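You operate a simulated robot arm through the tools that you are given. There is no shell and no other tool.

You are at the controls of a simulated robot arm. One attempt, no reset.

JOB
Turn the meter dial to DARK. Take the pink tea square and put it on the top of the press bench. Put one of the funnels from the top of the packing counter on the card there. Turn the heat dial to 7. Put the bamboo tube on the top of the packing counter away on the top of the stone tray. Shut the dryer door. Fetch the glass jar and set it on top of the potted plant on the top of the roasting bench. Turn the roaster dial to 120 C. Push the cabinet drawer shut. Stack the brown cup from the top of the press bench on top of the teal cup. Do these in any order. Set down upright: glass jar.
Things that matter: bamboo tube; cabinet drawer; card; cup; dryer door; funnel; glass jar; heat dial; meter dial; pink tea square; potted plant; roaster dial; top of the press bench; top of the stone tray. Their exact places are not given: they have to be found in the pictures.

It is judged by the outcome, as a careful person would: the job done as asked, and still so three seconds after it is handed in. It fails if anything else is knocked over, pushed out of place, dropped, spilled or broken.

ROBOT AND FRAMES
A 5-joint arm with a two-finger parallel gripper on a trunk, on a base that drives. Base frame: it is fixed to the floor where the robot stands at the start and does not move with it; the origin is under the middle of the robot, x ahead of it, y to its left, z up; the surface under the hand at the start is at about z = 0.88. Units: m, rad, N and s.
It reaches about 1.134 m from its shoulder. Its first joint turns from -2.601 to 2.601 rad. Places, roughly: bamboo tube (4x4x4 cm) [0.4, -1.2, 0.9]; cabinet drawer [-2.3, -2, 0.6]; card [0.75, 0.25, 1]; cup [-2.5, 0, 0.75]; dryer door [0.5, -1.5, 1]; funnel (6x6x6 cm) [0.4, 0.2, 0.9]; glass jar (6x6x8 cm) [-0.7, -2.5, 0.9]; heat dial [0.4, -1, 0.9]; meter dial [0.8, 0, 0.9]; pink tea square [0.75, -0.25, 1]; potted plant (8x7x6 cm) [-1.3, -2.9, 0.9]; roaster dial [-1.4, -2.5, 0.9]; top of the press bench [-2.6, -0.6, 0.8]; top of the stone tray (48x26 cm) [-1.76, 1.74, 0.8]. Payload 1.57 kg.
The TCP is the grasp point between the finger pads, 0.03 m short of the fingertips. In the tool frame z runs along the fingers and y along their closing line. Largest opening 0.11 m; finger width 0.024, thickness 0.012; the body of the gripper, 0.048 by 0.112 m, starts 0.078 m behind the TCP.
Orientation is that of the tool frame in the base frame, as [roll, pitch, yaw] about the fixed x, y, z axes, in that order (R = Rz(yaw) Ry(pitch) Rx(roll)). With the fingers straight down and closing along the base's y, the tool's x points along the base's -x, its y along +y and its z along -z.

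CONTROLS
- The arm moves only by the tool jog_arm. Its argument "series" is a list that holds one entry, the list of rows, each a list of 7 numbers: the finger opening in m, from 0 to 0.11, then the shift along the tool's x, y, z in m, then the turn, a rotation vector about the tool's x, y, z in rad. In form: [[[claw, x, y, z, ax, ay, az], ...]]. A call has 1 to 20 rows; each row is the pose to reach, as a shift and turn from the pose commanded when the call began, along the tool's axes at that moment. Rows are played at 5 a second. More than 0.05 m and 0.15 rad between two rows, or a gripper value outside its range, and nothing of the call is played. A pose out of reach is approached as far as the arm can. The call stops where the force on the tool passes 40 N (or 10 N more than at its start, if that is more) or the arm is blocked; 0.2 s more then pass. Each finger travels about 0.072 m/s and halts on what it meets, pressing with about 40 N; the grip force reading is that of the motor and also rises with nothing between the fingers. The clock runs only during rows and for 0.2 s after the last one: add rows that repeat a pose to give the fingers time. The reply holds the time, the measured pose of the TCP, the force on the tool along the base axes, the opening and the grip force, in the units named above and with some noise, with the torque about the TCP (base axes, N m) and any sound that the robot's microphone picked up.
- Cameras (640 x 400 px; columns grow to the right, rows downward): "scene" is now at [-0.005, 0.1579, 1.9214]; the picture's right is [-0.45, -0.89, -0.00], its down [-0.77, 0.39, -0.51] and it looks along [0.45, -0.23, -0.86] (base axes); focal length 248 px, centre (320, 200). "wrist" rides on the gripper at [0.07, 0.016, -0.141] in the tool frame; the picture's right is [-0.23, 0.97, 0.00], its down [-0.86, -0.20, -0.48] and it looks along [-0.47, -0.11, 0.88] (tool axes); focal length 222 px, centre (320, 200).
- get_image(camera): a new picture of that camera. No time passes.
- raise_lower(by): slides the trunk up (or, below 0, down) by that many m; the arm and the scene camera ride with it, the base frame stays. It gives what a move gives, with no picture.
- roll_base(legs): drives the robot by 1 to 6 legs, each [ahead, turn to the left] in m and rad, along the robot's own axes; the way and the turn of a leg run together, so that a leg with both is an arc; at most 1.5 m and 3.142 rad a leg. The arm and the cameras ride along, it lands a little off, and it stops where it bumps. It gives what a move gives.
- pan_tilt(pan, tilt): turns the head with the scene camera to pan (to the left, within 2.705 rad either way) and tilt (down, from -0.506 to 1.204), counted from straight ahead of the robot. It gives what a move gives.
- pixel_to_xyz(camera, pixels): for up to 12 pixels [column, row] of the newest picture of that camera ("zoom" is the newest enlarged one), the place [x, y, z] in the base frame of the surface seen there, good to about 0.002 m, but the place of the scene camera against the robot may be out by one fixed shift of up to 0.025 m in any direction. No time passes.
- zoom(camera, box): a new picture of the part [left, top, right, bottom] of that camera's present view, enlarged. No time passes.
- hand_in(): hands the job in; it is judged then, once.

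Leave the gripper open and the arm clear of the work at the hand-in unless told otherwise.

The tools are called after "Call:" as name(argument=value, ...) on one line, values as JSON. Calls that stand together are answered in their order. jog_arm: Moves the arm, as the interface text tells. Its arguments: {"type":"object","properties":{"series":{"type":"array"}},"required":["series"]} The other tools are called the same way: raise_lower (by) slides the trunk up or down; roll_base (legs) drives the base; pan_tilt (pan, tilt) turns the head that bears the scene camera; get_image (camera) takes a picture; pixel_to_xyz (camera, pixels) gives the place of the surface under pixels of a picture; zoom (camera, box) takes an enlarged picture of a part of a camera's view; hand_in () hands the job in.

At the start:

```text
time: 0.0
tool_pos: [0.6618, -0.1499, 1.2146]
tool_rot: [-3.141, -0.001, 3.131]
wrist_force: [0.3, -0.4, -0.2]
wrist_torque: [0.01, -0.01, 0.0]
opening: 0.11
grip_force: 0.0
trunk travel left (down, up): [-0.949, 0.021]
robot x, y, heading: [0.0023, 0.0152, 0.001]
head pan, tilt: [-0.469, 1.04]
```

scene: 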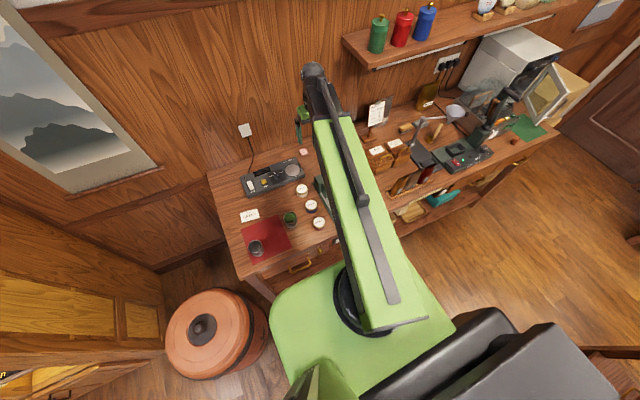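
wrist: 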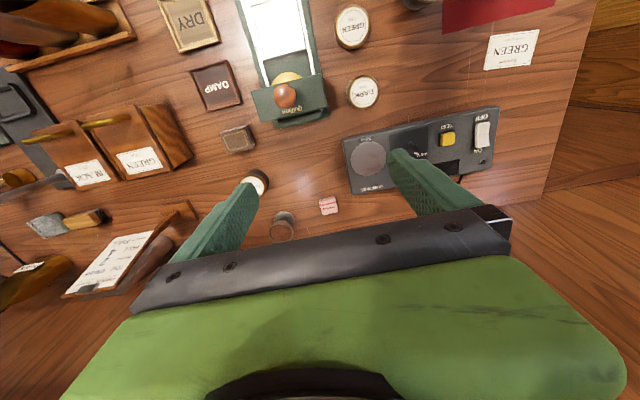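

I start by looking closely at the counter in front: zooms of the scene camera and the wrist camera.

Call:
zoom(camera="scene", box=[200, 120, 360, 270])

Call:
zoom(camera="scene", box=[350, 60, 600, 220])

Call:
zoom(camera="wrist", box=[160, 60, 560, 260])

```text
2.67 times, centred on (280, 195) of scene
```

zoom: 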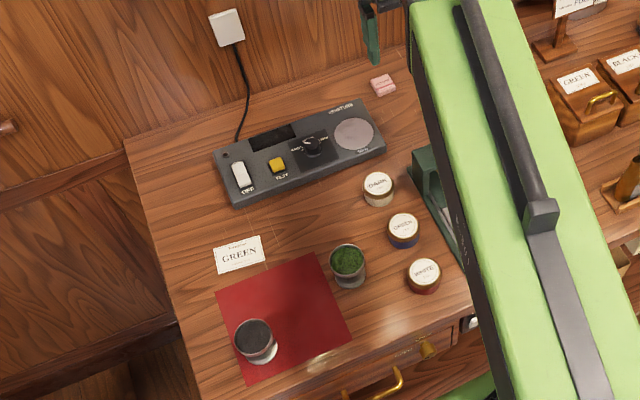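

```text
2.50 times, centred on (475, 140) of scene
```

zoom: 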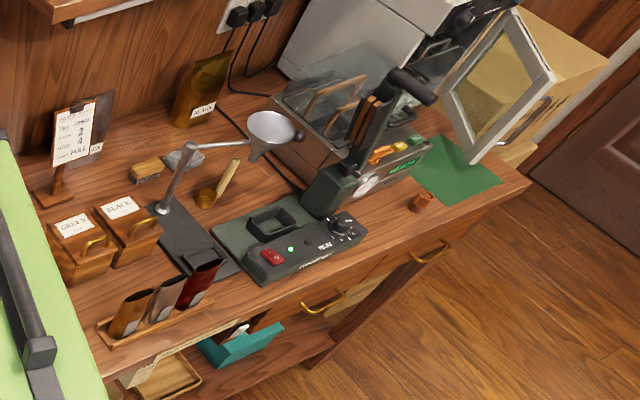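

```text
1.60 times, centred on (360, 160) of wrist
```

zoom: 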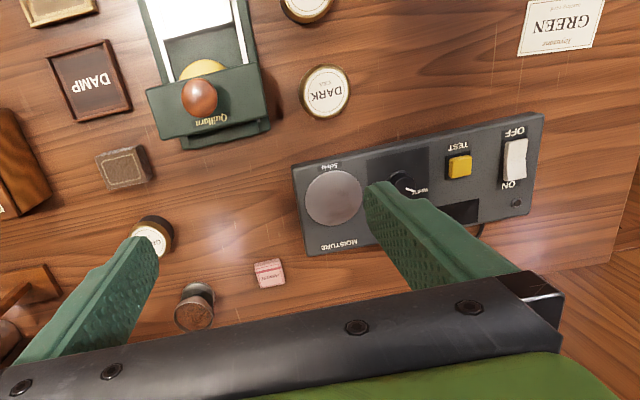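

Let me get the places of the items seen: GREEN card (250,215), dark glass (256,247), green glass (290,218), pink square (303,152), meter dial, right side items.

Call:
pixel_to_xyz(camera="scene", pixels=[[250, 215], [256, 246], [290, 217], [303, 152], [291, 174], [308, 206], [240, 250], [515, 141], [484, 150], [455, 115], [380, 115], [545, 95]])

Call:
pixel_to_xyz(camera="wrist", pixels=[[328, 206], [511, 50], [372, 158], [410, 175], [282, 225], [362, 91], [352, 26], [447, 139]])

Call:
zoom(camera="scene", box=[220, 190, 320, 260])

Call:
zoom(camera="scene", box=[230, 140, 330, 200])

```text
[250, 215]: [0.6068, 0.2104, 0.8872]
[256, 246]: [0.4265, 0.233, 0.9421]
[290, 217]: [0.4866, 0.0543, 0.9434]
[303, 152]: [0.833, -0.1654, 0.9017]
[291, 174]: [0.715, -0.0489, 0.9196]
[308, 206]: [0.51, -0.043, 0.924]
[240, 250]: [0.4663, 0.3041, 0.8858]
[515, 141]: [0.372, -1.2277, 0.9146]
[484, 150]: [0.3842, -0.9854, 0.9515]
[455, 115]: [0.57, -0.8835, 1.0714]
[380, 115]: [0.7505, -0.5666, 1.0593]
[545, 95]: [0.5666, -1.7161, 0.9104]
```

```text
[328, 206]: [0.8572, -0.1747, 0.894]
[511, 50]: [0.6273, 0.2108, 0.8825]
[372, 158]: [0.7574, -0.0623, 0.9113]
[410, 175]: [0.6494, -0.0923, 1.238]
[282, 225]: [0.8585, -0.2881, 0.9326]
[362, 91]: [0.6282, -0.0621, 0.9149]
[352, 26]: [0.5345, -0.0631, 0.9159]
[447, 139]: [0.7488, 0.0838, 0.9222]
```

```text
5.71 times, centred on (270, 225) of scene
```

zoom: 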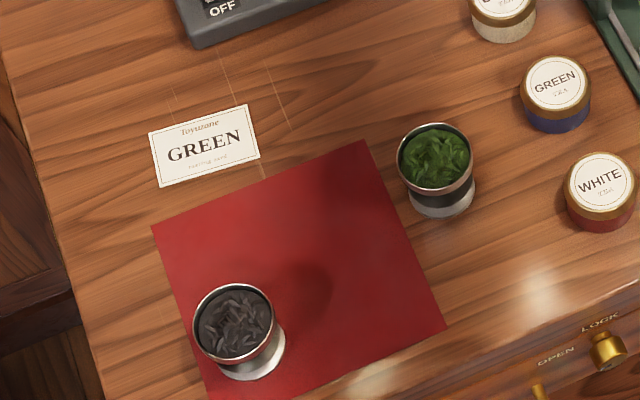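

```text
6.40 times, centred on (280, 170) of scene
```

zoom: 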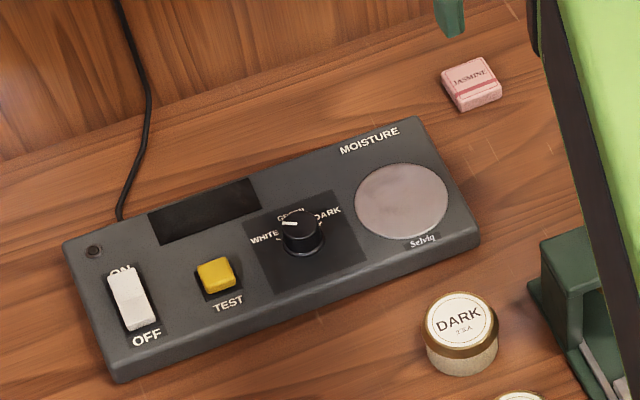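

The steel holders with leaves at (256,246) and (290,217) look like the funnels, the GREEN card at (250,215) like the card. Now I look round the room by panning the head.

Call:
pan_tilt(pan=-1.4, tilt=0.7)

Call:
get_image(camera="scene")

Call:
pan_tilt(pan=-2.6, tilt=0.6)

Call:
get_image(camera="scene")

Call:
pan_tilt(pan=2.6, tilt=0.6)

Call:
get_image(camera="scene")

Call:
pan_tilt(pan=1.3, tilt=0.6)

Call:
get_image(camera="scene")

```text
time: 1.2
tool_pos: [0.6605, -0.1489, 1.2154]
tool_rot: [-3.141, 0.0, 3.131]
wrist_force: [0.7, 0.2, 0.4]
wrist_torque: [-0.03, 0.02, 0.01]
opening: 0.11
grip_force: 0.2
trunk travel left (down, up): [-0.949, 0.021]
robot x, y, heading: [-0.0006, 0.0105, 0.001]
head pan, tilt: [-1.4, 0.7]
```

```text
taken
```

scene: 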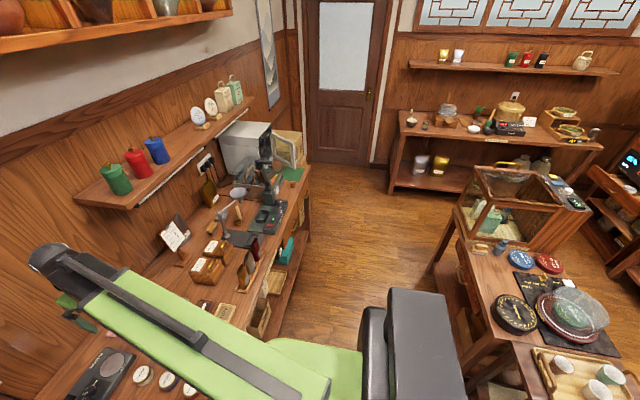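

```text
time: 2.6
tool_pos: [0.6614, -0.1498, 1.2161]
tool_rot: [-3.14, 0.0, 3.132]
wrist_force: [0.1, 0.2, 0.4]
wrist_torque: [-0.01, 0.0, -0.01]
opening: 0.1097
grip_force: 0.1
trunk travel left (down, up): [-0.949, 0.021]
robot x, y, heading: [0.0001, 0.0138, -0.001]
head pan, tilt: [-2.601, 0.6]
```

```text
taken
```

scene: 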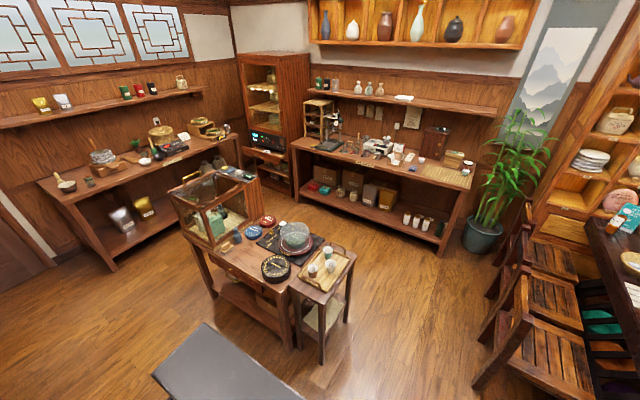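

```text
time: 6.7
tool_pos: [0.6611, -0.1493, 1.2161]
tool_rot: [3.141, 0.001, 3.13]
wrist_force: [-0.6, -0.1, 0.2]
wrist_torque: [0.04, 0.02, 0.02]
opening: 0.1096
grip_force: 0.1
trunk travel left (down, up): [-0.949, 0.021]
robot x, y, heading: [0.0017, 0.0131, -0.001]
head pan, tilt: [2.601, 0.6]
```

```text
taken
```

scene: 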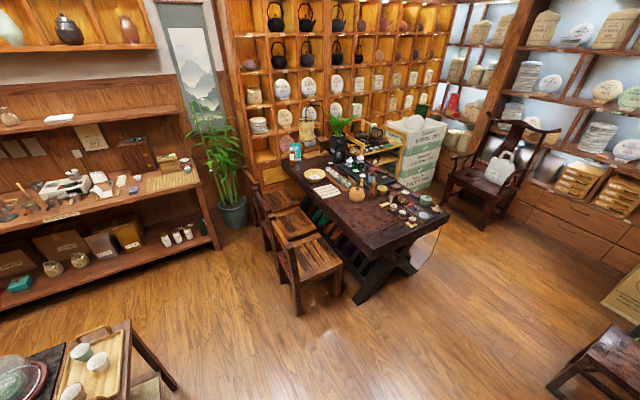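

```text
time: 8.2
tool_pos: [0.6613, -0.1477, 1.2144]
tool_rot: [-3.141, 0.001, 3.132]
wrist_force: [0.1, 1.0, 0.6]
wrist_torque: [0.01, -0.01, -0.03]
opening: 0.1101
grip_force: 0.2
trunk travel left (down, up): [-0.949, 0.021]
robot x, y, heading: [0.0019, 0.0177, 0.003]
head pan, tilt: [1.3, 0.6]
```

```text
taken
```

scene: 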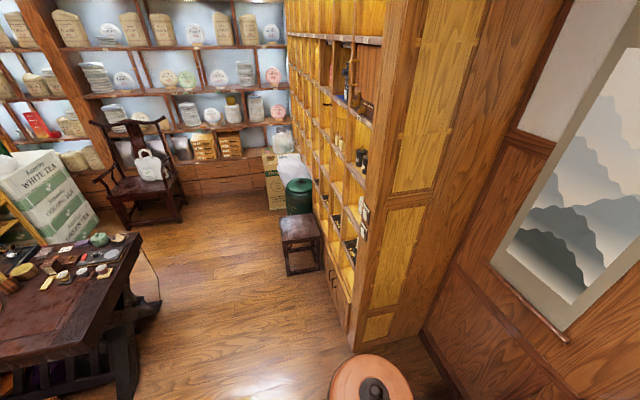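

Back to the counter: I aim the head at the meter again and move the hand over the meter dial (about [0.735, 0.0]) to see it from above.

Call:
pan_tilt(pan=-0.3, tilt=1.04)

Call:
jog_arm(series=[[[0.11, -0.015, 0.04, 0.015, 0, 0, 0], [0.11, -0.03, 0.08, 0.03, 0, 0, 0], [0.11, -0.045, 0.115, 0.045, 0, 0, 0], [0.11, -0.06, 0.15, 0.06, 0, 0, 0]]])

Call:
get_image(camera="scene")

Call:
get_image(camera="wrist")

```text
time: 9.8
tool_pos: [0.66, -0.1491, 1.2161]
tool_rot: [3.142, 0.0, 3.131]
wrist_force: [0.1, -0.9, 0.1]
wrist_torque: [0.02, -0.02, 0.01]
opening: 0.11
grip_force: 0.2
trunk travel left (down, up): [-0.949, 0.021]
robot x, y, heading: [-0.0002, 0.0103, 0.0]
head pan, tilt: [-0.3, 1.04]
```

```text
time: 10.8
tool_pos: [0.7218, 0.0004, 1.2149]
tool_rot: [3.14, 0.002, 3.13]
wrist_force: [1.2, -1.0, 0.0]
wrist_torque: [-0.01, 0.02, 0.02]
opening: 0.1098
grip_force: 0.1
out of reach, approached as far as the arm can: row 1, 2, 3, 4
trunk travel left (down, up): [-0.949, 0.021]
robot x, y, heading: [0.0008, 0.0109, 0.001]
head pan, tilt: [-0.3, 1.04]
```

```text
taken
```

scene: 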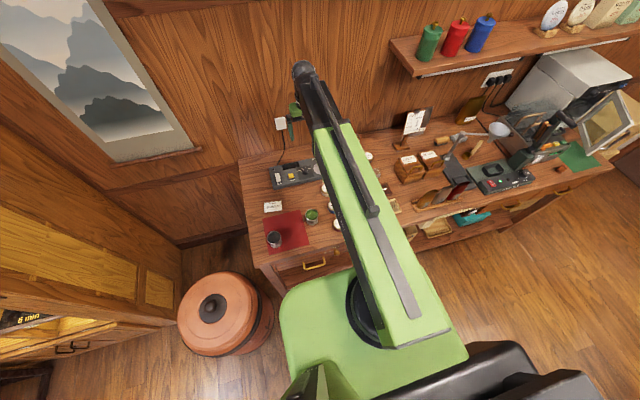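

```text
taken
```

wrist: 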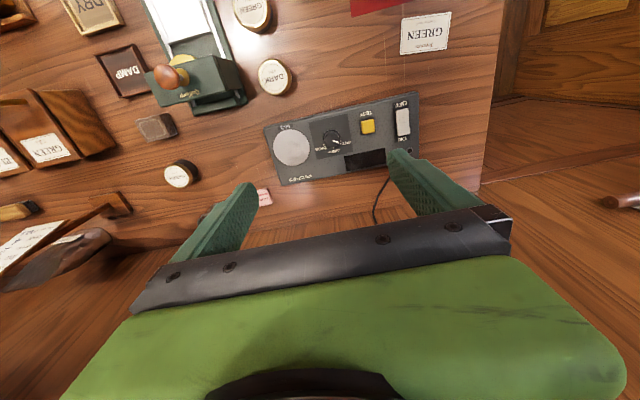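

The arm does not come lower at this trunk height ("out of reach"), so I lower the trunk by 0.15 m and look with the wrist camera at the dial near (333,141).

Call:
raise_lower(by=-0.15)

Call:
get_image(camera="wrist")

Call:
zoom(camera="wrist", box=[250, 80, 430, 190])

Call:
get_image(camera="scene")

```text
time: 12.6
tool_pos: [0.7207, -0.0015, 1.0653]
tool_rot: [-3.141, -0.001, 3.132]
wrist_force: [-0.3, -0.3, -0.3]
wrist_torque: [0.02, 0.0, -0.01]
opening: 0.1101
grip_force: 0.0
trunk travel left (down, up): [-0.799, 0.171]
robot x, y, heading: [0.0024, 0.0133, -0.001]
head pan, tilt: [-0.3, 1.04]
```

```text
taken
```

wrist: 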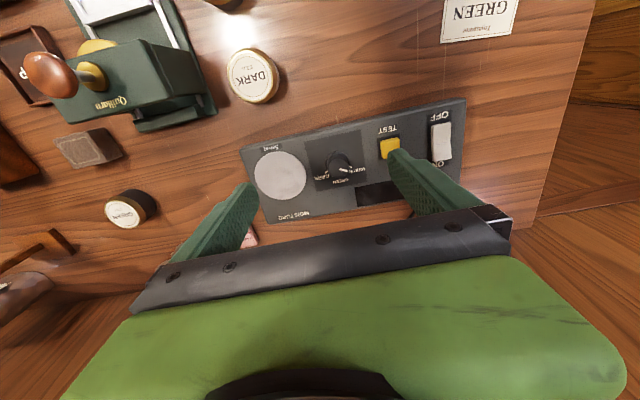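

```text
3.56 times, centred on (340, 135) of wrist
```

zoom: 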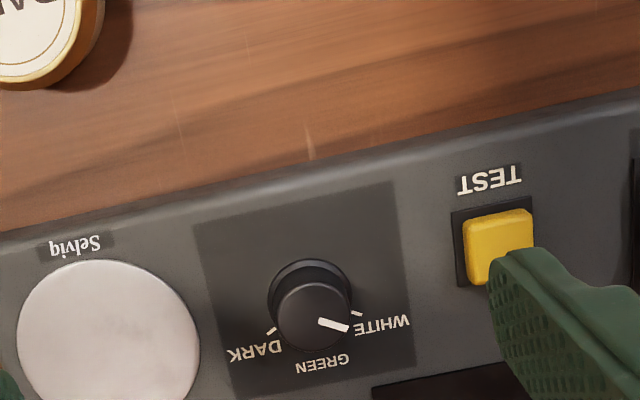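

```text
taken
```

scene: 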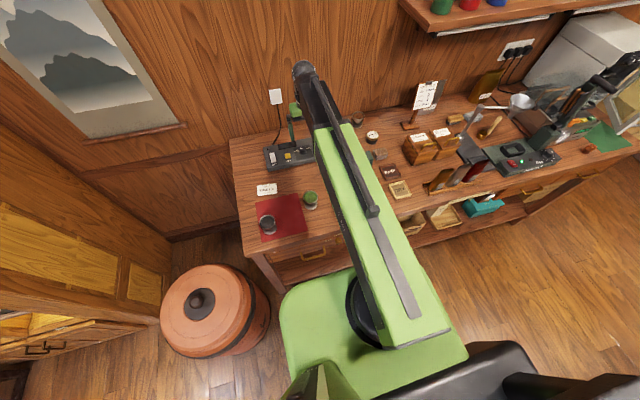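

The knob points to near WHITE in the zoom (line from (315,318) to (348,329)). I get exact places of the knob, its pointer and the label ticks.

Call:
pixel_to_xyz(camera="zoom", pixels=[[310, 315], [322, 320], [345, 328], [357, 313], [270, 331], [265, 350], [322, 365], [382, 325], [240, 290], [370, 245], [478, 250], [110, 330]])

```text
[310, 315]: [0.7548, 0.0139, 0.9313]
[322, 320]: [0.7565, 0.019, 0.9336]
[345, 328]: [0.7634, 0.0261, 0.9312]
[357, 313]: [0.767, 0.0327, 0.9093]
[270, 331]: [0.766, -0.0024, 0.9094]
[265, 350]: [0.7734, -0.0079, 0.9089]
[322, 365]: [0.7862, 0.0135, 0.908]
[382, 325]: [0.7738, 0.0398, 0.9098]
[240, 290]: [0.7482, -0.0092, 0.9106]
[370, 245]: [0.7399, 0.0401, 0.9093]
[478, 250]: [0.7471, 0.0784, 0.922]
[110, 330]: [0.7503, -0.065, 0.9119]
```

Knob axis is about (0.7555, 0.0155), top z 0.932, panel z 0.909; pointer at WHITE (≈+55°), DARK tick at ≈-60°. I centre the hand above it, with a 0.06 opening, and lower the trunk 0.08.

Call:
jog_arm(series=[[[0.08, -0.0345, 0.0172, 0, 0, 0, 0], [0.06, -0.0345, 0.0172, 0, 0, 0, 0], [0.06, -0.0345, 0.0172, 0, 0, 0, 0]]])

Call:
raise_lower(by=-0.07)

Call:
get_image(camera="wrist")

```text
time: 13.4
tool_pos: [0.7583, 0.0179, 1.066]
tool_rot: [3.141, 0.0, 3.13]
wrist_force: [-0.2, 0.1, -0.4]
wrist_torque: [-0.03, -0.05, 0.01]
opening: 0.06
grip_force: 0.1
trunk travel left (down, up): [-0.799, 0.171]
robot x, y, heading: [-0.0034, 0.01, -0.003]
head pan, tilt: [-0.3, 1.04]
```

```text
time: 14.5
tool_pos: [0.7585, 0.0179, 0.9956]
tool_rot: [-3.14, -0.001, 3.134]
wrist_force: [0.0, 0.1, 0.1]
wrist_torque: [-0.01, 0.0, -0.03]
opening: 0.06
grip_force: 0.1
trunk travel left (down, up): [-0.729, 0.241]
robot x, y, heading: [0.0008, 0.0117, -0.002]
head pan, tilt: [-0.3, 1.04]
```

```text
taken
```

wrist: 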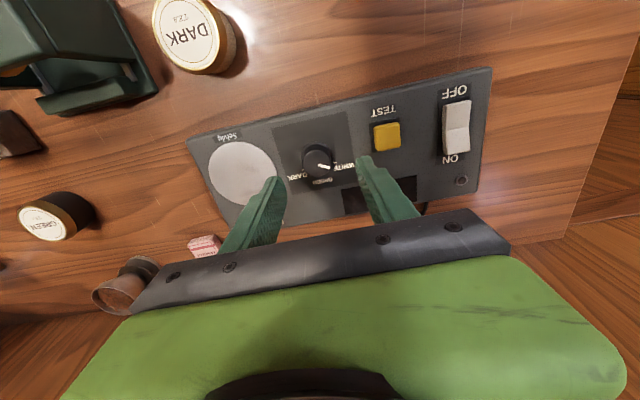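

The knob now sits at (318,160), between the fingers. I check its place from this closer view.

Call:
zoom(camera="wrist", box=[270, 120, 370, 200])

Call:
pixel_to_xyz(camera="wrist", pixels=[[318, 157], [312, 157], [324, 158], [318, 151], [318, 164]])

```text
5.00 times, centred on (320, 160) of wrist
```

zoom: 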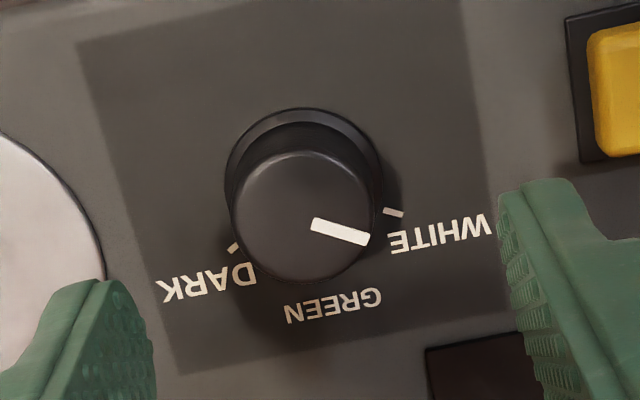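

```text
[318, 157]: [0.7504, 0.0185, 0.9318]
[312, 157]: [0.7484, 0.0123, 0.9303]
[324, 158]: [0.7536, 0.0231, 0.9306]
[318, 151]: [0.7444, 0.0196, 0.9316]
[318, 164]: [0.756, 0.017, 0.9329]
```

Knob centre ≈ (0.7555, 0.016). Small correction, then lower 0.05 so that fingertips straddle the knob, then close.

Call:
jog_arm(series=[[[0.06, 0.003, -0.002, 0, 0, 0, 0], [0.06, 0.003, -0.002, 0, 0, 0, 0]]])

Call:
raise_lower(by=-0.05)

Call:
get_image(camera="wrist")

```text
time: 15.1
tool_pos: [0.7551, 0.016, 0.9953]
tool_rot: [-3.141, 0.001, 3.13]
wrist_force: [-0.5, 0.4, 0.0]
wrist_torque: [0.02, -0.02, -0.02]
opening: 0.0599
grip_force: 0.0
trunk travel left (down, up): [-0.729, 0.241]
robot x, y, heading: [0.0005, 0.0111, -0.002]
head pan, tilt: [-0.3, 1.04]
```

```text
time: 16.0
tool_pos: [0.7537, 0.0142, 0.9461]
tool_rot: [3.141, -0.001, 3.132]
wrist_force: [0.2, 0.4, -0.1]
wrist_torque: [0.0, 0.01, 0.02]
opening: 0.0598
grip_force: 0.1
trunk travel left (down, up): [-0.679, 0.291]
robot x, y, heading: [0.0019, 0.0119, 0.0]
head pan, tilt: [-0.3, 1.04]
```

```text
taken
```

wrist: 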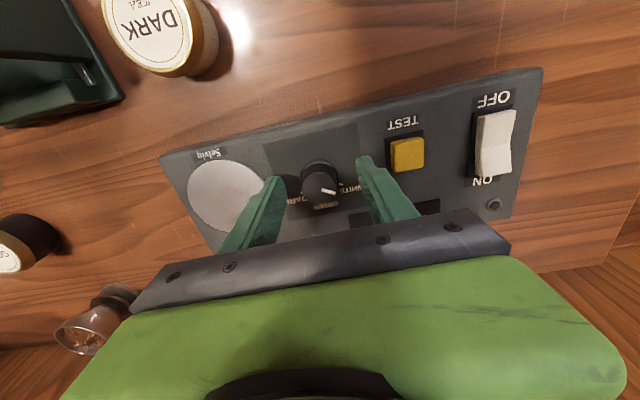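

Aligned. Now I close on the knob.

Call:
jog_arm(series=[[[0.01, 0, 0, 0, 0, 0, 0], [0.01, 0, 0, 0, 0, 0, 0], [0.01, 0, 0, 0, 0, 0, 0], [0.01, 0, 0, 0, 0, 0, 0]]])

Call:
get_image(camera="wrist")

```text
time: 17.0
tool_pos: [0.7551, 0.0143, 0.9442]
tool_rot: [-3.139, -0.001, 3.131]
wrist_force: [-0.1, -10.5, 0.7]
wrist_torque: [-0.1, 0.07, -0.02]
opening: 0.0286
grip_force: 38.4
trunk travel left (down, up): [-0.679, 0.291]
robot x, y, heading: [0.0012, 0.0122, -0.005]
head pan, tilt: [-0.3, 1.04]
```

```text
taken
```

wrist: 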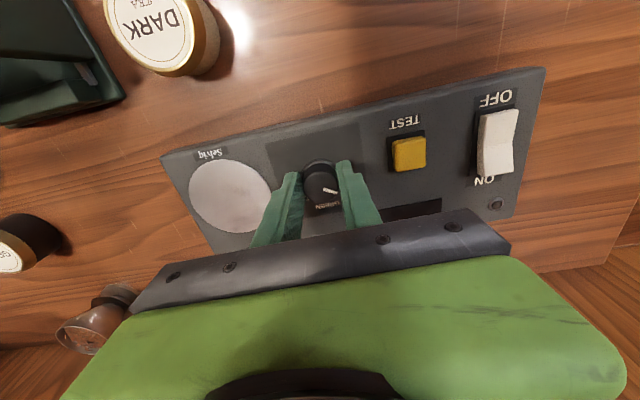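

Gripped at 0.0286. I turn clockwise (seen from above) 1.0 rad first, easing 1 mm in -y.

Call:
jog_arm(series=[[[0.01, 0, -0.001, 0, 0, 0, 0.14], [0.01, 0, -0.001, 0, 0, 0, 0.28], [0.01, 0, -0.001, 0, 0, 0, 0.42], [0.01, 0, -0.001, 0, 0, 0, 0.56], [0.01, 0, -0.001, 0, 0, 0, 0.7], [0.01, 0, -0.001, 0, 0, 0, 0.84], [0.01, 0, -0.001, 0, 0, 0, 0.98]]])

Call:
get_image(camera="wrist")

Call:
zoom(camera="wrist", box=[270, 120, 370, 220])

```text
time: 18.6
tool_pos: [0.7558, 0.0164, 0.9461]
tool_rot: [3.14, 0.0, 2.15]
wrist_force: [16.6, 10.2, 14.6]
wrist_torque: [0.94, 0.35, -0.01]
opening: 0.0287
grip_force: 38.5
trunk travel left (down, up): [-0.679, 0.291]
robot x, y, heading: [-0.0015, 0.0134, -0.001]
head pan, tilt: [-0.3, 1.04]
```

```text
taken
```

wrist: 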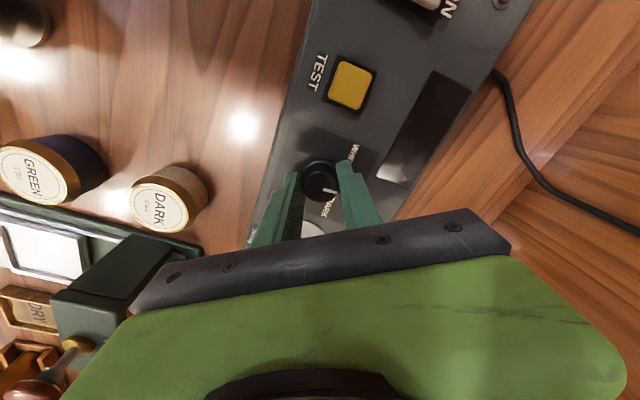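

```text
4.00 times, centred on (320, 170) of wrist
```

zoom: 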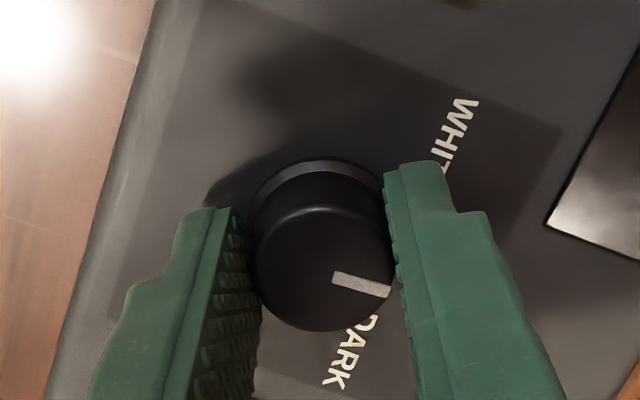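

The knob turned with the hand (≈1 rad). Side force has built up, so I release briefly, let the arm settle, and regrip.

Call:
jog_arm(series=[[[0.05, 0, 0, 0, 0, 0, 0], [0.05, 0, 0, 0, 0, 0, 0], [0.05, 0, 0, 0, 0, 0, 0]]])

Call:
zoom(camera="wrist", box=[240, 120, 400, 220])

Call:
pixel_to_xyz(camera="wrist", pixels=[[320, 180], [314, 180], [328, 180], [320, 172], [320, 186]])

```text
time: 19.4
tool_pos: [0.7545, 0.0141, 0.9452]
tool_rot: [-3.14, -0.002, 2.151]
wrist_force: [0.1, 0.5, 0.3]
wrist_torque: [-0.02, 0.01, 0.01]
opening: 0.0501
grip_force: 0.1
trunk travel left (down, up): [-0.679, 0.291]
robot x, y, heading: [0.0001, 0.0114, 0.002]
head pan, tilt: [-0.3, 1.04]
```

```text
4.00 times, centred on (320, 170) of wrist
```

zoom: 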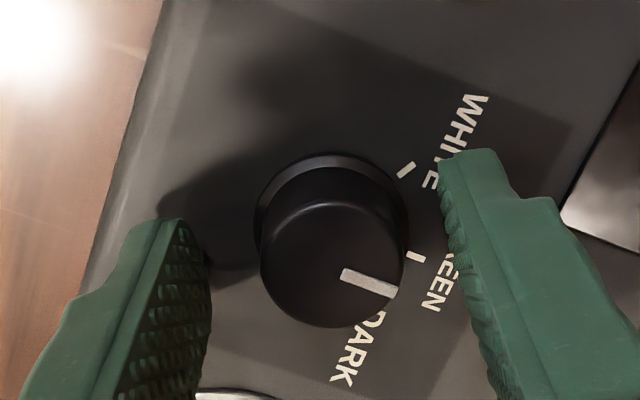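

```text
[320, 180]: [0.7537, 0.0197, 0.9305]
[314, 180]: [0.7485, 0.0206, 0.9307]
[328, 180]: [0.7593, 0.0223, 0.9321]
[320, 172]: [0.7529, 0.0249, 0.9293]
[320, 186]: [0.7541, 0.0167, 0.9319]
```

Released cleanly; the pointer is now a little short of GREEN. I shift ~3 mm to the knob's centre, regrip, and turn a further ~1.1 rad to DARK.

Call:
jog_arm(series=[[[0.05, 0.0017, 0.0029, 0, 0, 0, 0], [0.01, 0.0017, 0.0029, 0, 0, 0, 0], [0.01, 0.0017, 0.0029, 0, 0, 0, 0], [0.01, 0.0017, 0.0029, 0, 0, 0, 0]]])

Call:
jog_arm(series=[[[0.01, 0, 0, 0, 0, 0, 0.13], [0.01, 0, 0, 0, 0, 0, 0.26], [0.01, 0, 0, 0, 0, 0, 0.39], [0.01, 0, 0, 0, 0, 0, 0.52], [0.01, 0, 0, 0, 0, 0, 0.65], [0.01, 0, 0, 0, 0, 0, 0.78], [0.01, 0, 0, 0, 0, 0, 0.91], [0.01, 0, 0, 0, 0, 0, 1.04]]])

Call:
zoom(camera="wrist", box=[240, 120, 400, 220])

```text
time: 20.4
tool_pos: [0.7541, 0.0178, 0.9463]
tool_rot: [-3.139, 0.002, 2.151]
wrist_force: [-13.3, -3.5, -10.8]
wrist_torque: [0.01, -0.01, -0.04]
opening: 0.0283
grip_force: 39.0
trunk travel left (down, up): [-0.679, 0.291]
robot x, y, heading: [0.0009, 0.0152, 0.005]
head pan, tilt: [-0.3, 1.04]
```

```text
time: 22.2
tool_pos: [0.7586, 0.0168, 0.9454]
tool_rot: [3.138, -0.001, 1.11]
wrist_force: [28.1, -0.7, 24.1]
wrist_torque: [-0.06, -0.31, 0.4]
opening: 0.0288
grip_force: 39.2
trunk travel left (down, up): [-0.679, 0.291]
robot x, y, heading: [0.0008, 0.0119, 0.003]
head pan, tilt: [-0.3, 1.04]
```

```text
4.00 times, centred on (320, 170) of wrist
```

zoom: 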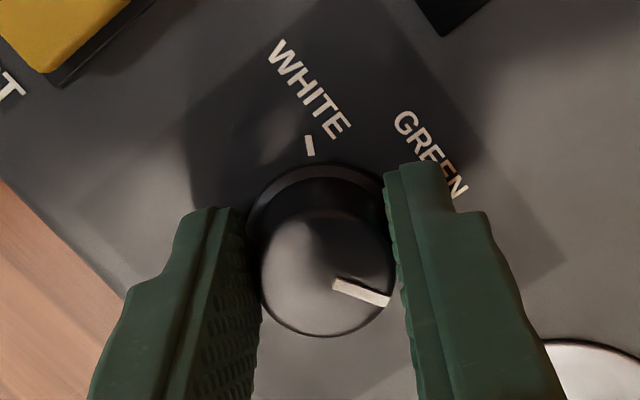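

Torque rose slightly (maybe end stop). I open and look at the pointer from above.

Call:
jog_arm(series=[[[0.06, 0, 0, 0, 0, 0, 0], [0.06, 0, 0, 0, 0, 0, 0], [0.06, 0, 0, 0, 0, 0, 0]]])

Call:
raise_lower(by=0.05)

Call:
zoom(camera="wrist", box=[240, 110, 400, 210])

```text
time: 23.0
tool_pos: [0.7563, 0.0179, 0.9452]
tool_rot: [3.141, 0.001, 1.11]
wrist_force: [0.1, -0.5, 0.6]
wrist_torque: [0.0, 0.05, -0.02]
opening: 0.0602
grip_force: 0.0
trunk travel left (down, up): [-0.679, 0.291]
robot x, y, heading: [0.0009, 0.0125, -0.0]
head pan, tilt: [-0.3, 1.04]
```

```text
time: 23.9
tool_pos: [0.7549, 0.0163, 0.9963]
tool_rot: [3.141, 0.0, 1.112]
wrist_force: [0.0, 0.2, -0.3]
wrist_torque: [-0.01, 0.0, 0.01]
opening: 0.0598
grip_force: 0.1
trunk travel left (down, up): [-0.729, 0.241]
robot x, y, heading: [0.0023, 0.0154, -0.002]
head pan, tilt: [-0.3, 1.04]
```

```text
4.00 times, centred on (320, 160) of wrist
```

zoom: 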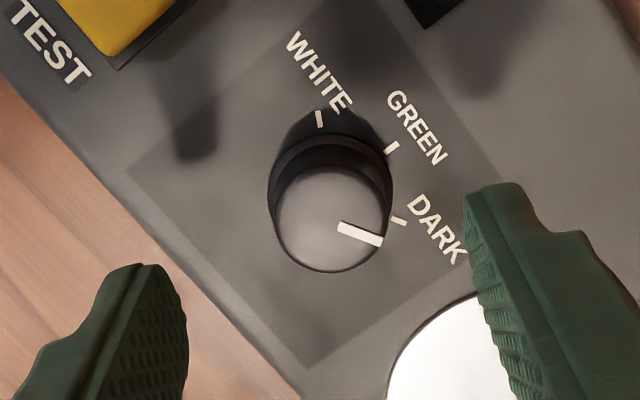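

I measure pointer ends and ticks in this zoom: pointer (342,227)→(380,240), DARK tick (399,221), GREEN tick (391,147), WHITE tick (320,119).

Call:
pixel_to_xyz(camera="zoom", pixels=[[342, 227], [379, 240], [399, 221], [391, 147], [320, 119], [333, 220], [281, 220], [386, 220], [333, 172], [333, 268]])

```text
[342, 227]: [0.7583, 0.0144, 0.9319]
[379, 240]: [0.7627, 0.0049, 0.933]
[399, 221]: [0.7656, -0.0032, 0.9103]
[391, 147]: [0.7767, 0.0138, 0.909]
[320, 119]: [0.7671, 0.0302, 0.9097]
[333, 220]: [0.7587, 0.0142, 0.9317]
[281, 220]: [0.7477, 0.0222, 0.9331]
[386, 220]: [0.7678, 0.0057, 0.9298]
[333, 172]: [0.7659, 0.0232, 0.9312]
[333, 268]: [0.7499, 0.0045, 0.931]
```

The pointer stands on DARK within measuring error (pointer ≈ -65°±4, tick ≈ -62°). Next, the funnels: raise the trunk and move the hand back toward them, spinning the wrist back.

Call:
raise_lower(by=0.15)

Call:
jog_arm(series=[[[0.08, 0, 0, 0, 0, 0, -0.14], [0.09, 0, 0, 0, 0, 0, -0.28], [0.1, 0, 0, 0, 0, 0, -0.42], [0.1, 0, 0, 0, 0, 0, -0.56], [0.1, 0, 0, 0, 0, 0, -0.7], [0.1, 0, 0, 0, 0, 0, -0.84], [0.1, 0, 0, 0, 0, 0, -0.98], [0.1, 0, 0, 0, 0, 0, -1.12], [0.1, 0, 0, 0, 0, 0, -1.26], [0.1, 0, 0, 0, 0, 0, -1.4], [0.1, 0, 0, 0, 0, 0, -1.54], [0.1, 0, 0, 0, 0, 0, -1.68], [0.1, 0, 0, 0, 0, 0, -1.82], [0.1, 0, 0, 0, 0, 0, -1.96], [0.1, 0, 0, 0, 0, 0, -2.03]]])

Call:
jog_arm(series=[[[0.1, 0.02, 0.04, 0, 0, 0, 0], [0.1, 0.04, 0.08, 0, 0, 0, 0], [0.1, 0.06, 0.12, 0, 0, 0, 0], [0.1, 0.09, 0.16, 0, 0, 0, 0], [0.1, 0.12, 0.19, 0, 0, 0, 0], [0.1, 0.16, 0.2, 0, 0, 0, 0], [0.1, 0.2, 0.21, 0, 0, 0, 0]]])

Call:
get_image(camera="wrist")

```text
time: 25.6
tool_pos: [0.7554, 0.0179, 1.1458]
tool_rot: [3.142, 0.0, 1.112]
wrist_force: [-0.5, 0.8, -0.4]
wrist_torque: [-0.02, 0.01, 0.0]
opening: 0.0597
grip_force: 0.1
trunk travel left (down, up): [-0.879, 0.091]
robot x, y, heading: [0.001, 0.0147, 0.003]
head pan, tilt: [-0.3, 1.04]
```

```text
time: 28.9
tool_pos: [0.7574, 0.0189, 1.1454]
tool_rot: [-3.141, 0.0, -3.141]
wrist_force: [0.2, 0.6, -0.2]
wrist_torque: [0.01, 0.0, 0.02]
opening: 0.0998
grip_force: 0.1
trunk travel left (down, up): [-0.879, 0.091]
robot x, y, heading: [0.0026, 0.0148, 0.004]
head pan, tilt: [-0.3, 1.04]
```

```text
time: 30.4
tool_pos: [0.5531, 0.2299, 1.1459]
tool_rot: [-3.141, 0.0, 3.139]
wrist_force: [0.0, 0.5, 0.7]
wrist_torque: [0.0, 0.03, 0.01]
opening: 0.1
grip_force: 0.1
trunk travel left (down, up): [-0.879, 0.091]
robot x, y, heading: [0.0005, 0.0136, -0.0]
head pan, tilt: [-0.3, 1.04]
```

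```text
taken
```

wrist: 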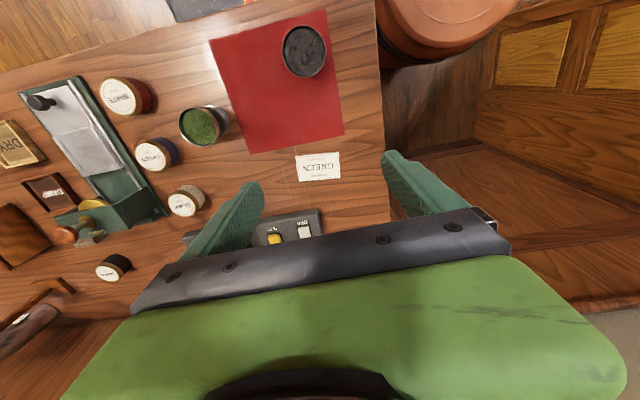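

I see the dark funnel at (303,50), green funnel at (204,126), and the card at (318,167). I get their places.

Call:
zoom(camera="wrist", box=[160, 0, 360, 200])

Call:
pixel_to_xyz(camera="wrist", pixels=[[303, 50], [284, 50], [323, 50], [303, 28], [303, 74], [295, 156], [339, 153], [341, 178], [299, 181], [204, 126], [183, 126], [222, 115]])

```text
2.00 times, centred on (260, 100) of wrist
```

zoom: 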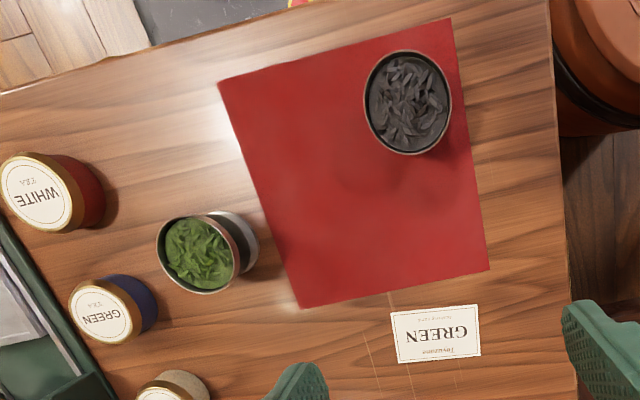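

```text
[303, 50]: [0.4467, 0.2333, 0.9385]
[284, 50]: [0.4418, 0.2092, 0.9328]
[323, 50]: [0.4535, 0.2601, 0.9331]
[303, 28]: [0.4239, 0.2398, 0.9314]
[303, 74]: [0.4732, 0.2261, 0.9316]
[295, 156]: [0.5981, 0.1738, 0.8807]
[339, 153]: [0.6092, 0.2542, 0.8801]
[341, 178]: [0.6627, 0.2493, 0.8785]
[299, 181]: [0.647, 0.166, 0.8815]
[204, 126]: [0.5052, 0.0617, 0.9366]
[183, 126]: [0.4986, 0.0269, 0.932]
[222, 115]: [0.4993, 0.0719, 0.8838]
```

Dark funnel centre ≈ (0.448, 0.234), rim z ≈ 0.933; card centre ≈ (0.629, 0.211). I move the open hand over the funnel.

Call:
jog_arm(series=[[[0.1, 0.04, 0.002, 0, 0, 0, 0], [0.1, 0.08, 0.004, 0, 0, 0, 0], [0.1, 0.105, 0.004, 0, 0, 0, 0], [0.1, 0.105, 0.004, 0, 0, 0, 0]]])

Call:
raise_lower(by=-0.11)

Call:
get_image(camera="wrist")

```text
time: 31.4
tool_pos: [0.5122, 0.2598, 1.1455]
tool_rot: [-3.141, -0.001, -3.14]
wrist_force: [-0.7, 0.7, -0.2]
wrist_torque: [0.02, -0.02, -0.01]
opening: 0.0998
grip_force: 0.1
out of reach, approached as far as the arm can: row 1, 2, 3, 4
trunk travel left (down, up): [-0.879, 0.091]
robot x, y, heading: [-0.0015, 0.0166, -0.003]
head pan, tilt: [-0.3, 1.04]
```

```text
time: 32.9
tool_pos: [0.5122, 0.2593, 1.0359]
tool_rot: [3.141, 0.0, -3.141]
wrist_force: [0.5, 0.0, -0.8]
wrist_torque: [-0.01, -0.01, 0.03]
opening: 0.0999
grip_force: 0.1
trunk travel left (down, up): [-0.769, 0.201]
robot x, y, heading: [-0.0074, 0.0154, -0.002]
head pan, tilt: [-0.3, 1.04]
```

```text
taken
```

wrist: 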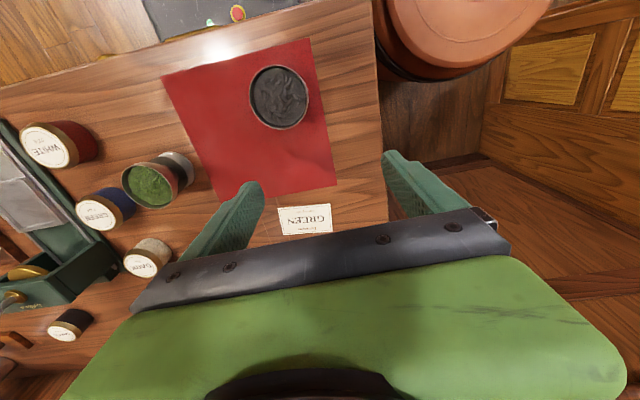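

The arm cannot come that close in (minimum radius ≈0.57), so I back the base up 0.15 m.

Call:
roll_base(legs=[[-0.15, 0]])

Call:
get_image(camera="wrist")

```text
time: 34.2
tool_pos: [0.3582, 0.2595, 1.0363]
tool_rot: [-3.141, 0.001, 3.14]
wrist_force: [-1.2, 0.0, -0.4]
wrist_torque: [0.0, -0.03, 0.02]
opening: 0.0998
grip_force: 0.0
trunk travel left (down, up): [-0.769, 0.201]
robot x, y, heading: [-0.1521, 0.0162, 0.001]
head pan, tilt: [-0.3, 1.04]
```

```text
taken
```

wrist: 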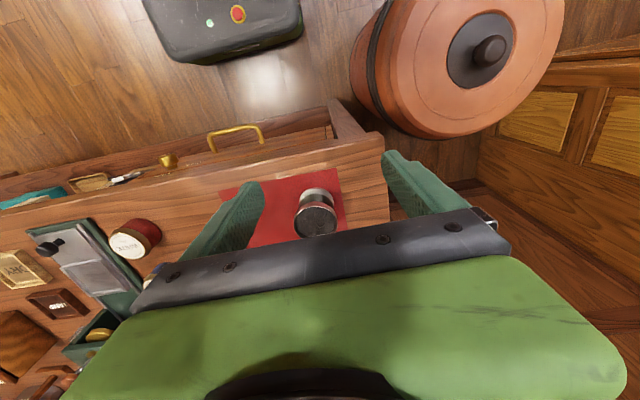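

Now I move the hand over the funnel at (0.448, 0.234).

Call:
jog_arm(series=[[[0.1, -0.04, -0.012, 0, 0, 0, 0], [0.1, -0.08, -0.024, 0, 0, 0, 0], [0.1, -0.09, -0.0255, 0, 0, 0, 0], [0.1, -0.09, -0.0255, 0, 0, 0, 0]]])

Call:
get_image(camera="wrist")

Call:
pixel_to_xyz(camera="wrist", pixels=[[320, 152], [304, 150], [338, 150], [320, 133], [320, 170], [320, 160]])

```text
time: 35.2
tool_pos: [0.4489, 0.2338, 1.0352]
tool_rot: [-3.14, -0.002, 3.141]
wrist_force: [-0.2, 0.4, 0.1]
wrist_torque: [0.01, 0.03, 0.0]
opening: 0.1001
grip_force: 0.1
trunk travel left (down, up): [-0.769, 0.201]
robot x, y, heading: [-0.1494, 0.0108, -0.004]
head pan, tilt: [-0.3, 1.04]
```

```text
taken
```

wrist: 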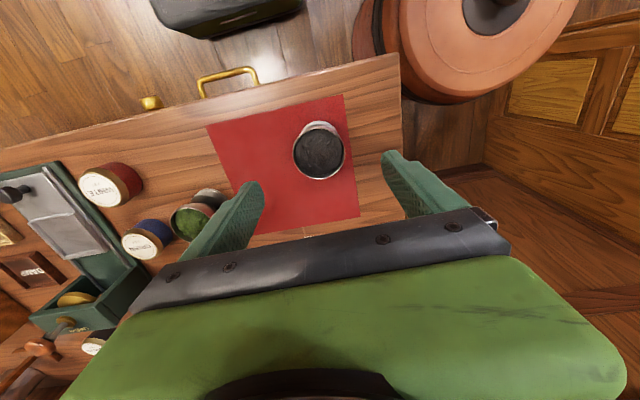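

```text
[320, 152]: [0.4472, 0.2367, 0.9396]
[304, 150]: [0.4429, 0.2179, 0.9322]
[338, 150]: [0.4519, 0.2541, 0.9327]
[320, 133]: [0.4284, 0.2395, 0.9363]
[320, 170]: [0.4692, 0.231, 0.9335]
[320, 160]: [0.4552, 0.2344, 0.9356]
```

Well centred. I lower 0.107 m so that the pads are at z ≈ 0.928.

Call:
raise_lower(by=-0.107)

Call:
get_image(camera="wrist")

```text
time: 36.6
tool_pos: [0.4485, 0.2342, 0.9286]
tool_rot: [-3.141, -0.002, -3.141]
wrist_force: [0.0, 1.0, 0.0]
wrist_torque: [0.04, 0.0, 0.0]
opening: 0.1
grip_force: 0.0
trunk travel left (down, up): [-0.662, 0.308]
robot x, y, heading: [-0.1521, 0.0124, 0.002]
head pan, tilt: [-0.3, 1.04]
```

```text
taken
```

wrist: 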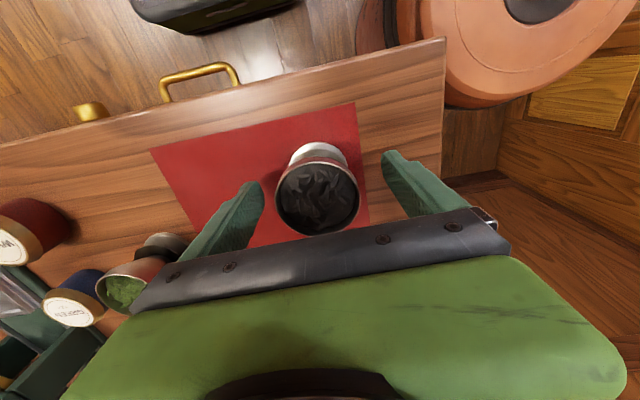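

Fingers straddle the funnel. Close.

Call:
jog_arm(series=[[[0.03, 0, 0, 0, 0, 0, 0], [0.03, 0, 0, 0, 0, 0, 0], [0.03, 0, 0, 0, 0, 0, 0], [0.03, 0, 0, 0, 0, 0, 0], [0.03, 0, 0, 0, 0, 0, 0]]])

Call:
get_image(camera="wrist")

```text
time: 37.8
tool_pos: [0.45, 0.2339, 0.9283]
tool_rot: [-3.14, -0.001, 3.14]
wrist_force: [0.1, 0.0, 1.0]
wrist_torque: [0.08, 0.02, 0.02]
opening: 0.0567
grip_force: 40.5
trunk travel left (down, up): [-0.662, 0.308]
robot x, y, heading: [-0.1501, 0.0107, 0.001]
head pan, tilt: [-0.3, 1.04]
```

```text
taken
```

wrist: 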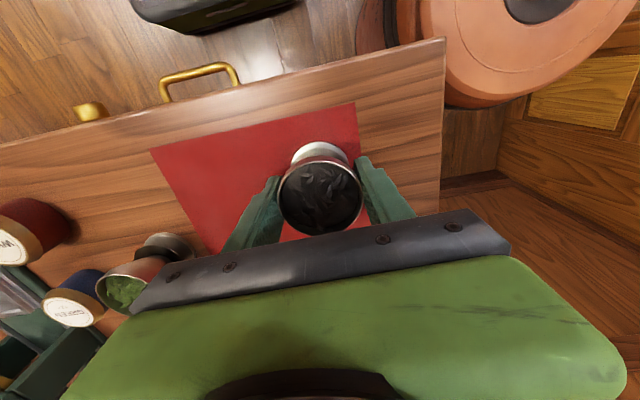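

Held (0.0567). Lift 0.06 and carry to the card centre (0.629, 0.211).

Call:
raise_lower(by=0.06)

Call:
jog_arm(series=[[[0.03, -0.03, -0.004, 0, 0, 0, 0], [0.03, -0.06, -0.008, 0, 0, 0, 0], [0.03, -0.09, -0.012, 0, 0, 0, 0], [0.03, -0.12, -0.016, 0, 0, 0, 0], [0.03, -0.15, -0.02, 0, 0, 0, 0], [0.03, -0.181, -0.024, 0, 0, 0, 0], [0.03, -0.181, -0.024, 0, 0, 0, 0]]])

Call:
get_image(camera="wrist")

Call:
get_image(camera="scene")

```text
time: 38.8
tool_pos: [0.4494, 0.2338, 0.9885]
tool_rot: [-3.14, -0.002, -3.14]
wrist_force: [0.7, 0.2, -1.2]
wrist_torque: [-0.01, -0.01, 0.02]
opening: 0.0568
grip_force: 40.2
trunk travel left (down, up): [-0.722, 0.248]
robot x, y, heading: [-0.1515, 0.0116, -0.001]
head pan, tilt: [-0.3, 1.04]
```

```text
time: 40.4
tool_pos: [0.6282, 0.2066, 0.9878]
tool_rot: [-3.139, -0.002, 3.141]
wrist_force: [0.1, 1.0, 0.7]
wrist_torque: [-0.01, -0.01, 0.02]
opening: 0.0571
grip_force: 40.1
trunk travel left (down, up): [-0.722, 0.248]
robot x, y, heading: [-0.1562, 0.0089, -0.003]
head pan, tilt: [-0.3, 1.04]
```

```text
taken
```

wrist: 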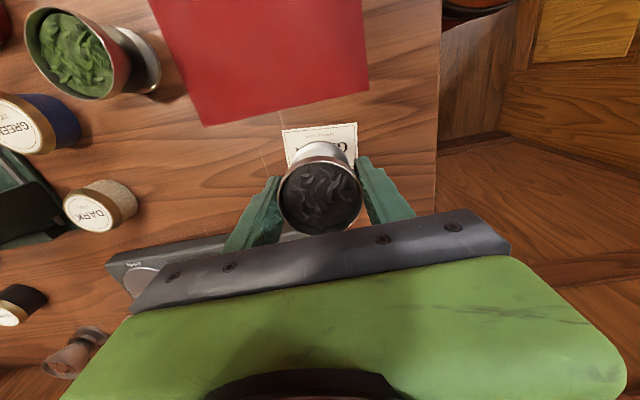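

```text
taken
```

scene: 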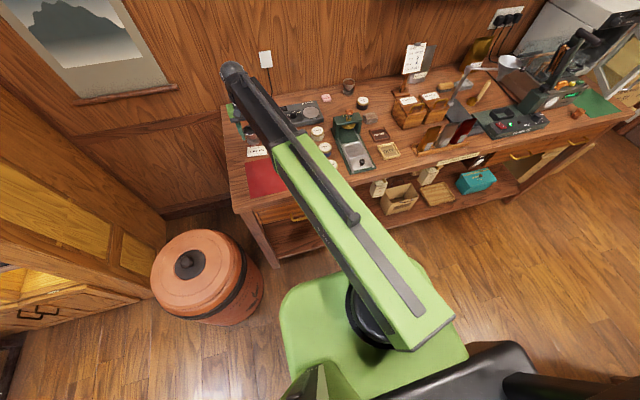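

I check the card's near corners (284,131),(357,124) to confirm alignment before lowering.

Call:
pixel_to_xyz(camera="wrist", pixels=[[284, 132], [355, 124], [320, 128], [356, 155]])

```text
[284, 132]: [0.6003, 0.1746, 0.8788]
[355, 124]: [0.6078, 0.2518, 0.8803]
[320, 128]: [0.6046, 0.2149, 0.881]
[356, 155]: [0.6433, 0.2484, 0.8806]
```

Aligned to within a few mm; correct by (+2, +4) mm and lower.

Call:
jog_arm(series=[[[0.03, -0.002, 0.004, 0, 0, 0, 0], [0.03, -0.002, 0.004, 0, 0, 0, 0]]])

Call:
raise_lower(by=-0.059)

```text
time: 41.0
tool_pos: [0.6309, 0.2128, 0.9889]
tool_rot: [-3.14, -0.002, 3.142]
wrist_force: [-0.7, 0.8, 0.5]
wrist_torque: [0.02, -0.02, -0.02]
opening: 0.0568
grip_force: 40.7
trunk travel left (down, up): [-0.722, 0.248]
robot x, y, heading: [-0.1539, 0.0101, 0.0]
head pan, tilt: [-0.3, 1.04]
```

```text
time: 42.0
tool_pos: [0.6316, 0.2125, 0.9298]
tool_rot: [-3.14, -0.001, 3.141]
wrist_force: [-0.8, 0.2, 3.7]
wrist_torque: [0.01, 0.06, -0.01]
opening: 0.0567
grip_force: 39.6
trunk travel left (down, up): [-0.663, 0.307]
robot x, y, heading: [-0.1526, 0.0143, 0.003]
head pan, tilt: [-0.3, 1.04]
```

Light contact (3.7 N up). Release and go up.

Call:
jog_arm(series=[[[0.07, 0, 0, 0, 0, 0, 0], [0.1, 0, 0, 0, 0, 0, 0], [0.1, 0, 0, 0, 0, 0, 0], [0.1, 0, 0, 0, 0, 0, 0]]])

Call:
raise_lower(by=0.2)

Call:
get_image(camera="wrist")

Call:
zoom(camera="wrist", box=[260, 70, 400, 180])

```text
time: 43.0
tool_pos: [0.6308, 0.2123, 0.9287]
tool_rot: [-3.14, 0.0, -3.141]
wrist_force: [-0.3, -0.5, -0.3]
wrist_torque: [0.02, -0.02, 0.01]
opening: 0.0998
grip_force: 0.2
trunk travel left (down, up): [-0.663, 0.307]
robot x, y, heading: [-0.1507, 0.011, 0.001]
head pan, tilt: [-0.3, 1.04]
```

```text
time: 45.2
tool_pos: [0.6308, 0.2127, 1.13]
tool_rot: [-3.141, -0.001, 3.14]
wrist_force: [0.1, 0.4, -0.1]
wrist_torque: [0.03, 0.05, -0.01]
opening: 0.0999
grip_force: 0.0
trunk travel left (down, up): [-0.863, 0.107]
robot x, y, heading: [-0.1516, 0.0112, 0.002]
head pan, tilt: [-0.3, 1.04]
```

```text
taken
```

wrist: 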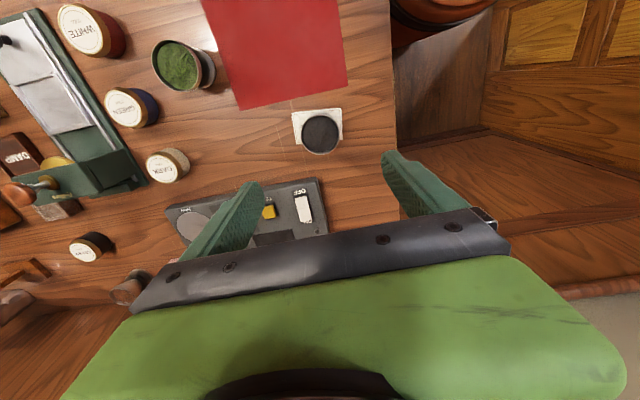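

```text
3.64 times, centred on (330, 125) of wrist
```

zoom: 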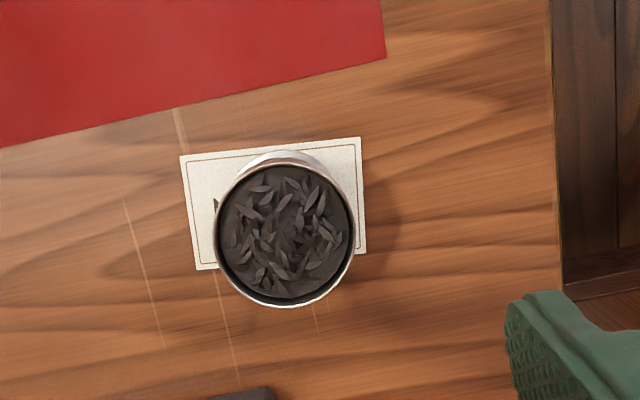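

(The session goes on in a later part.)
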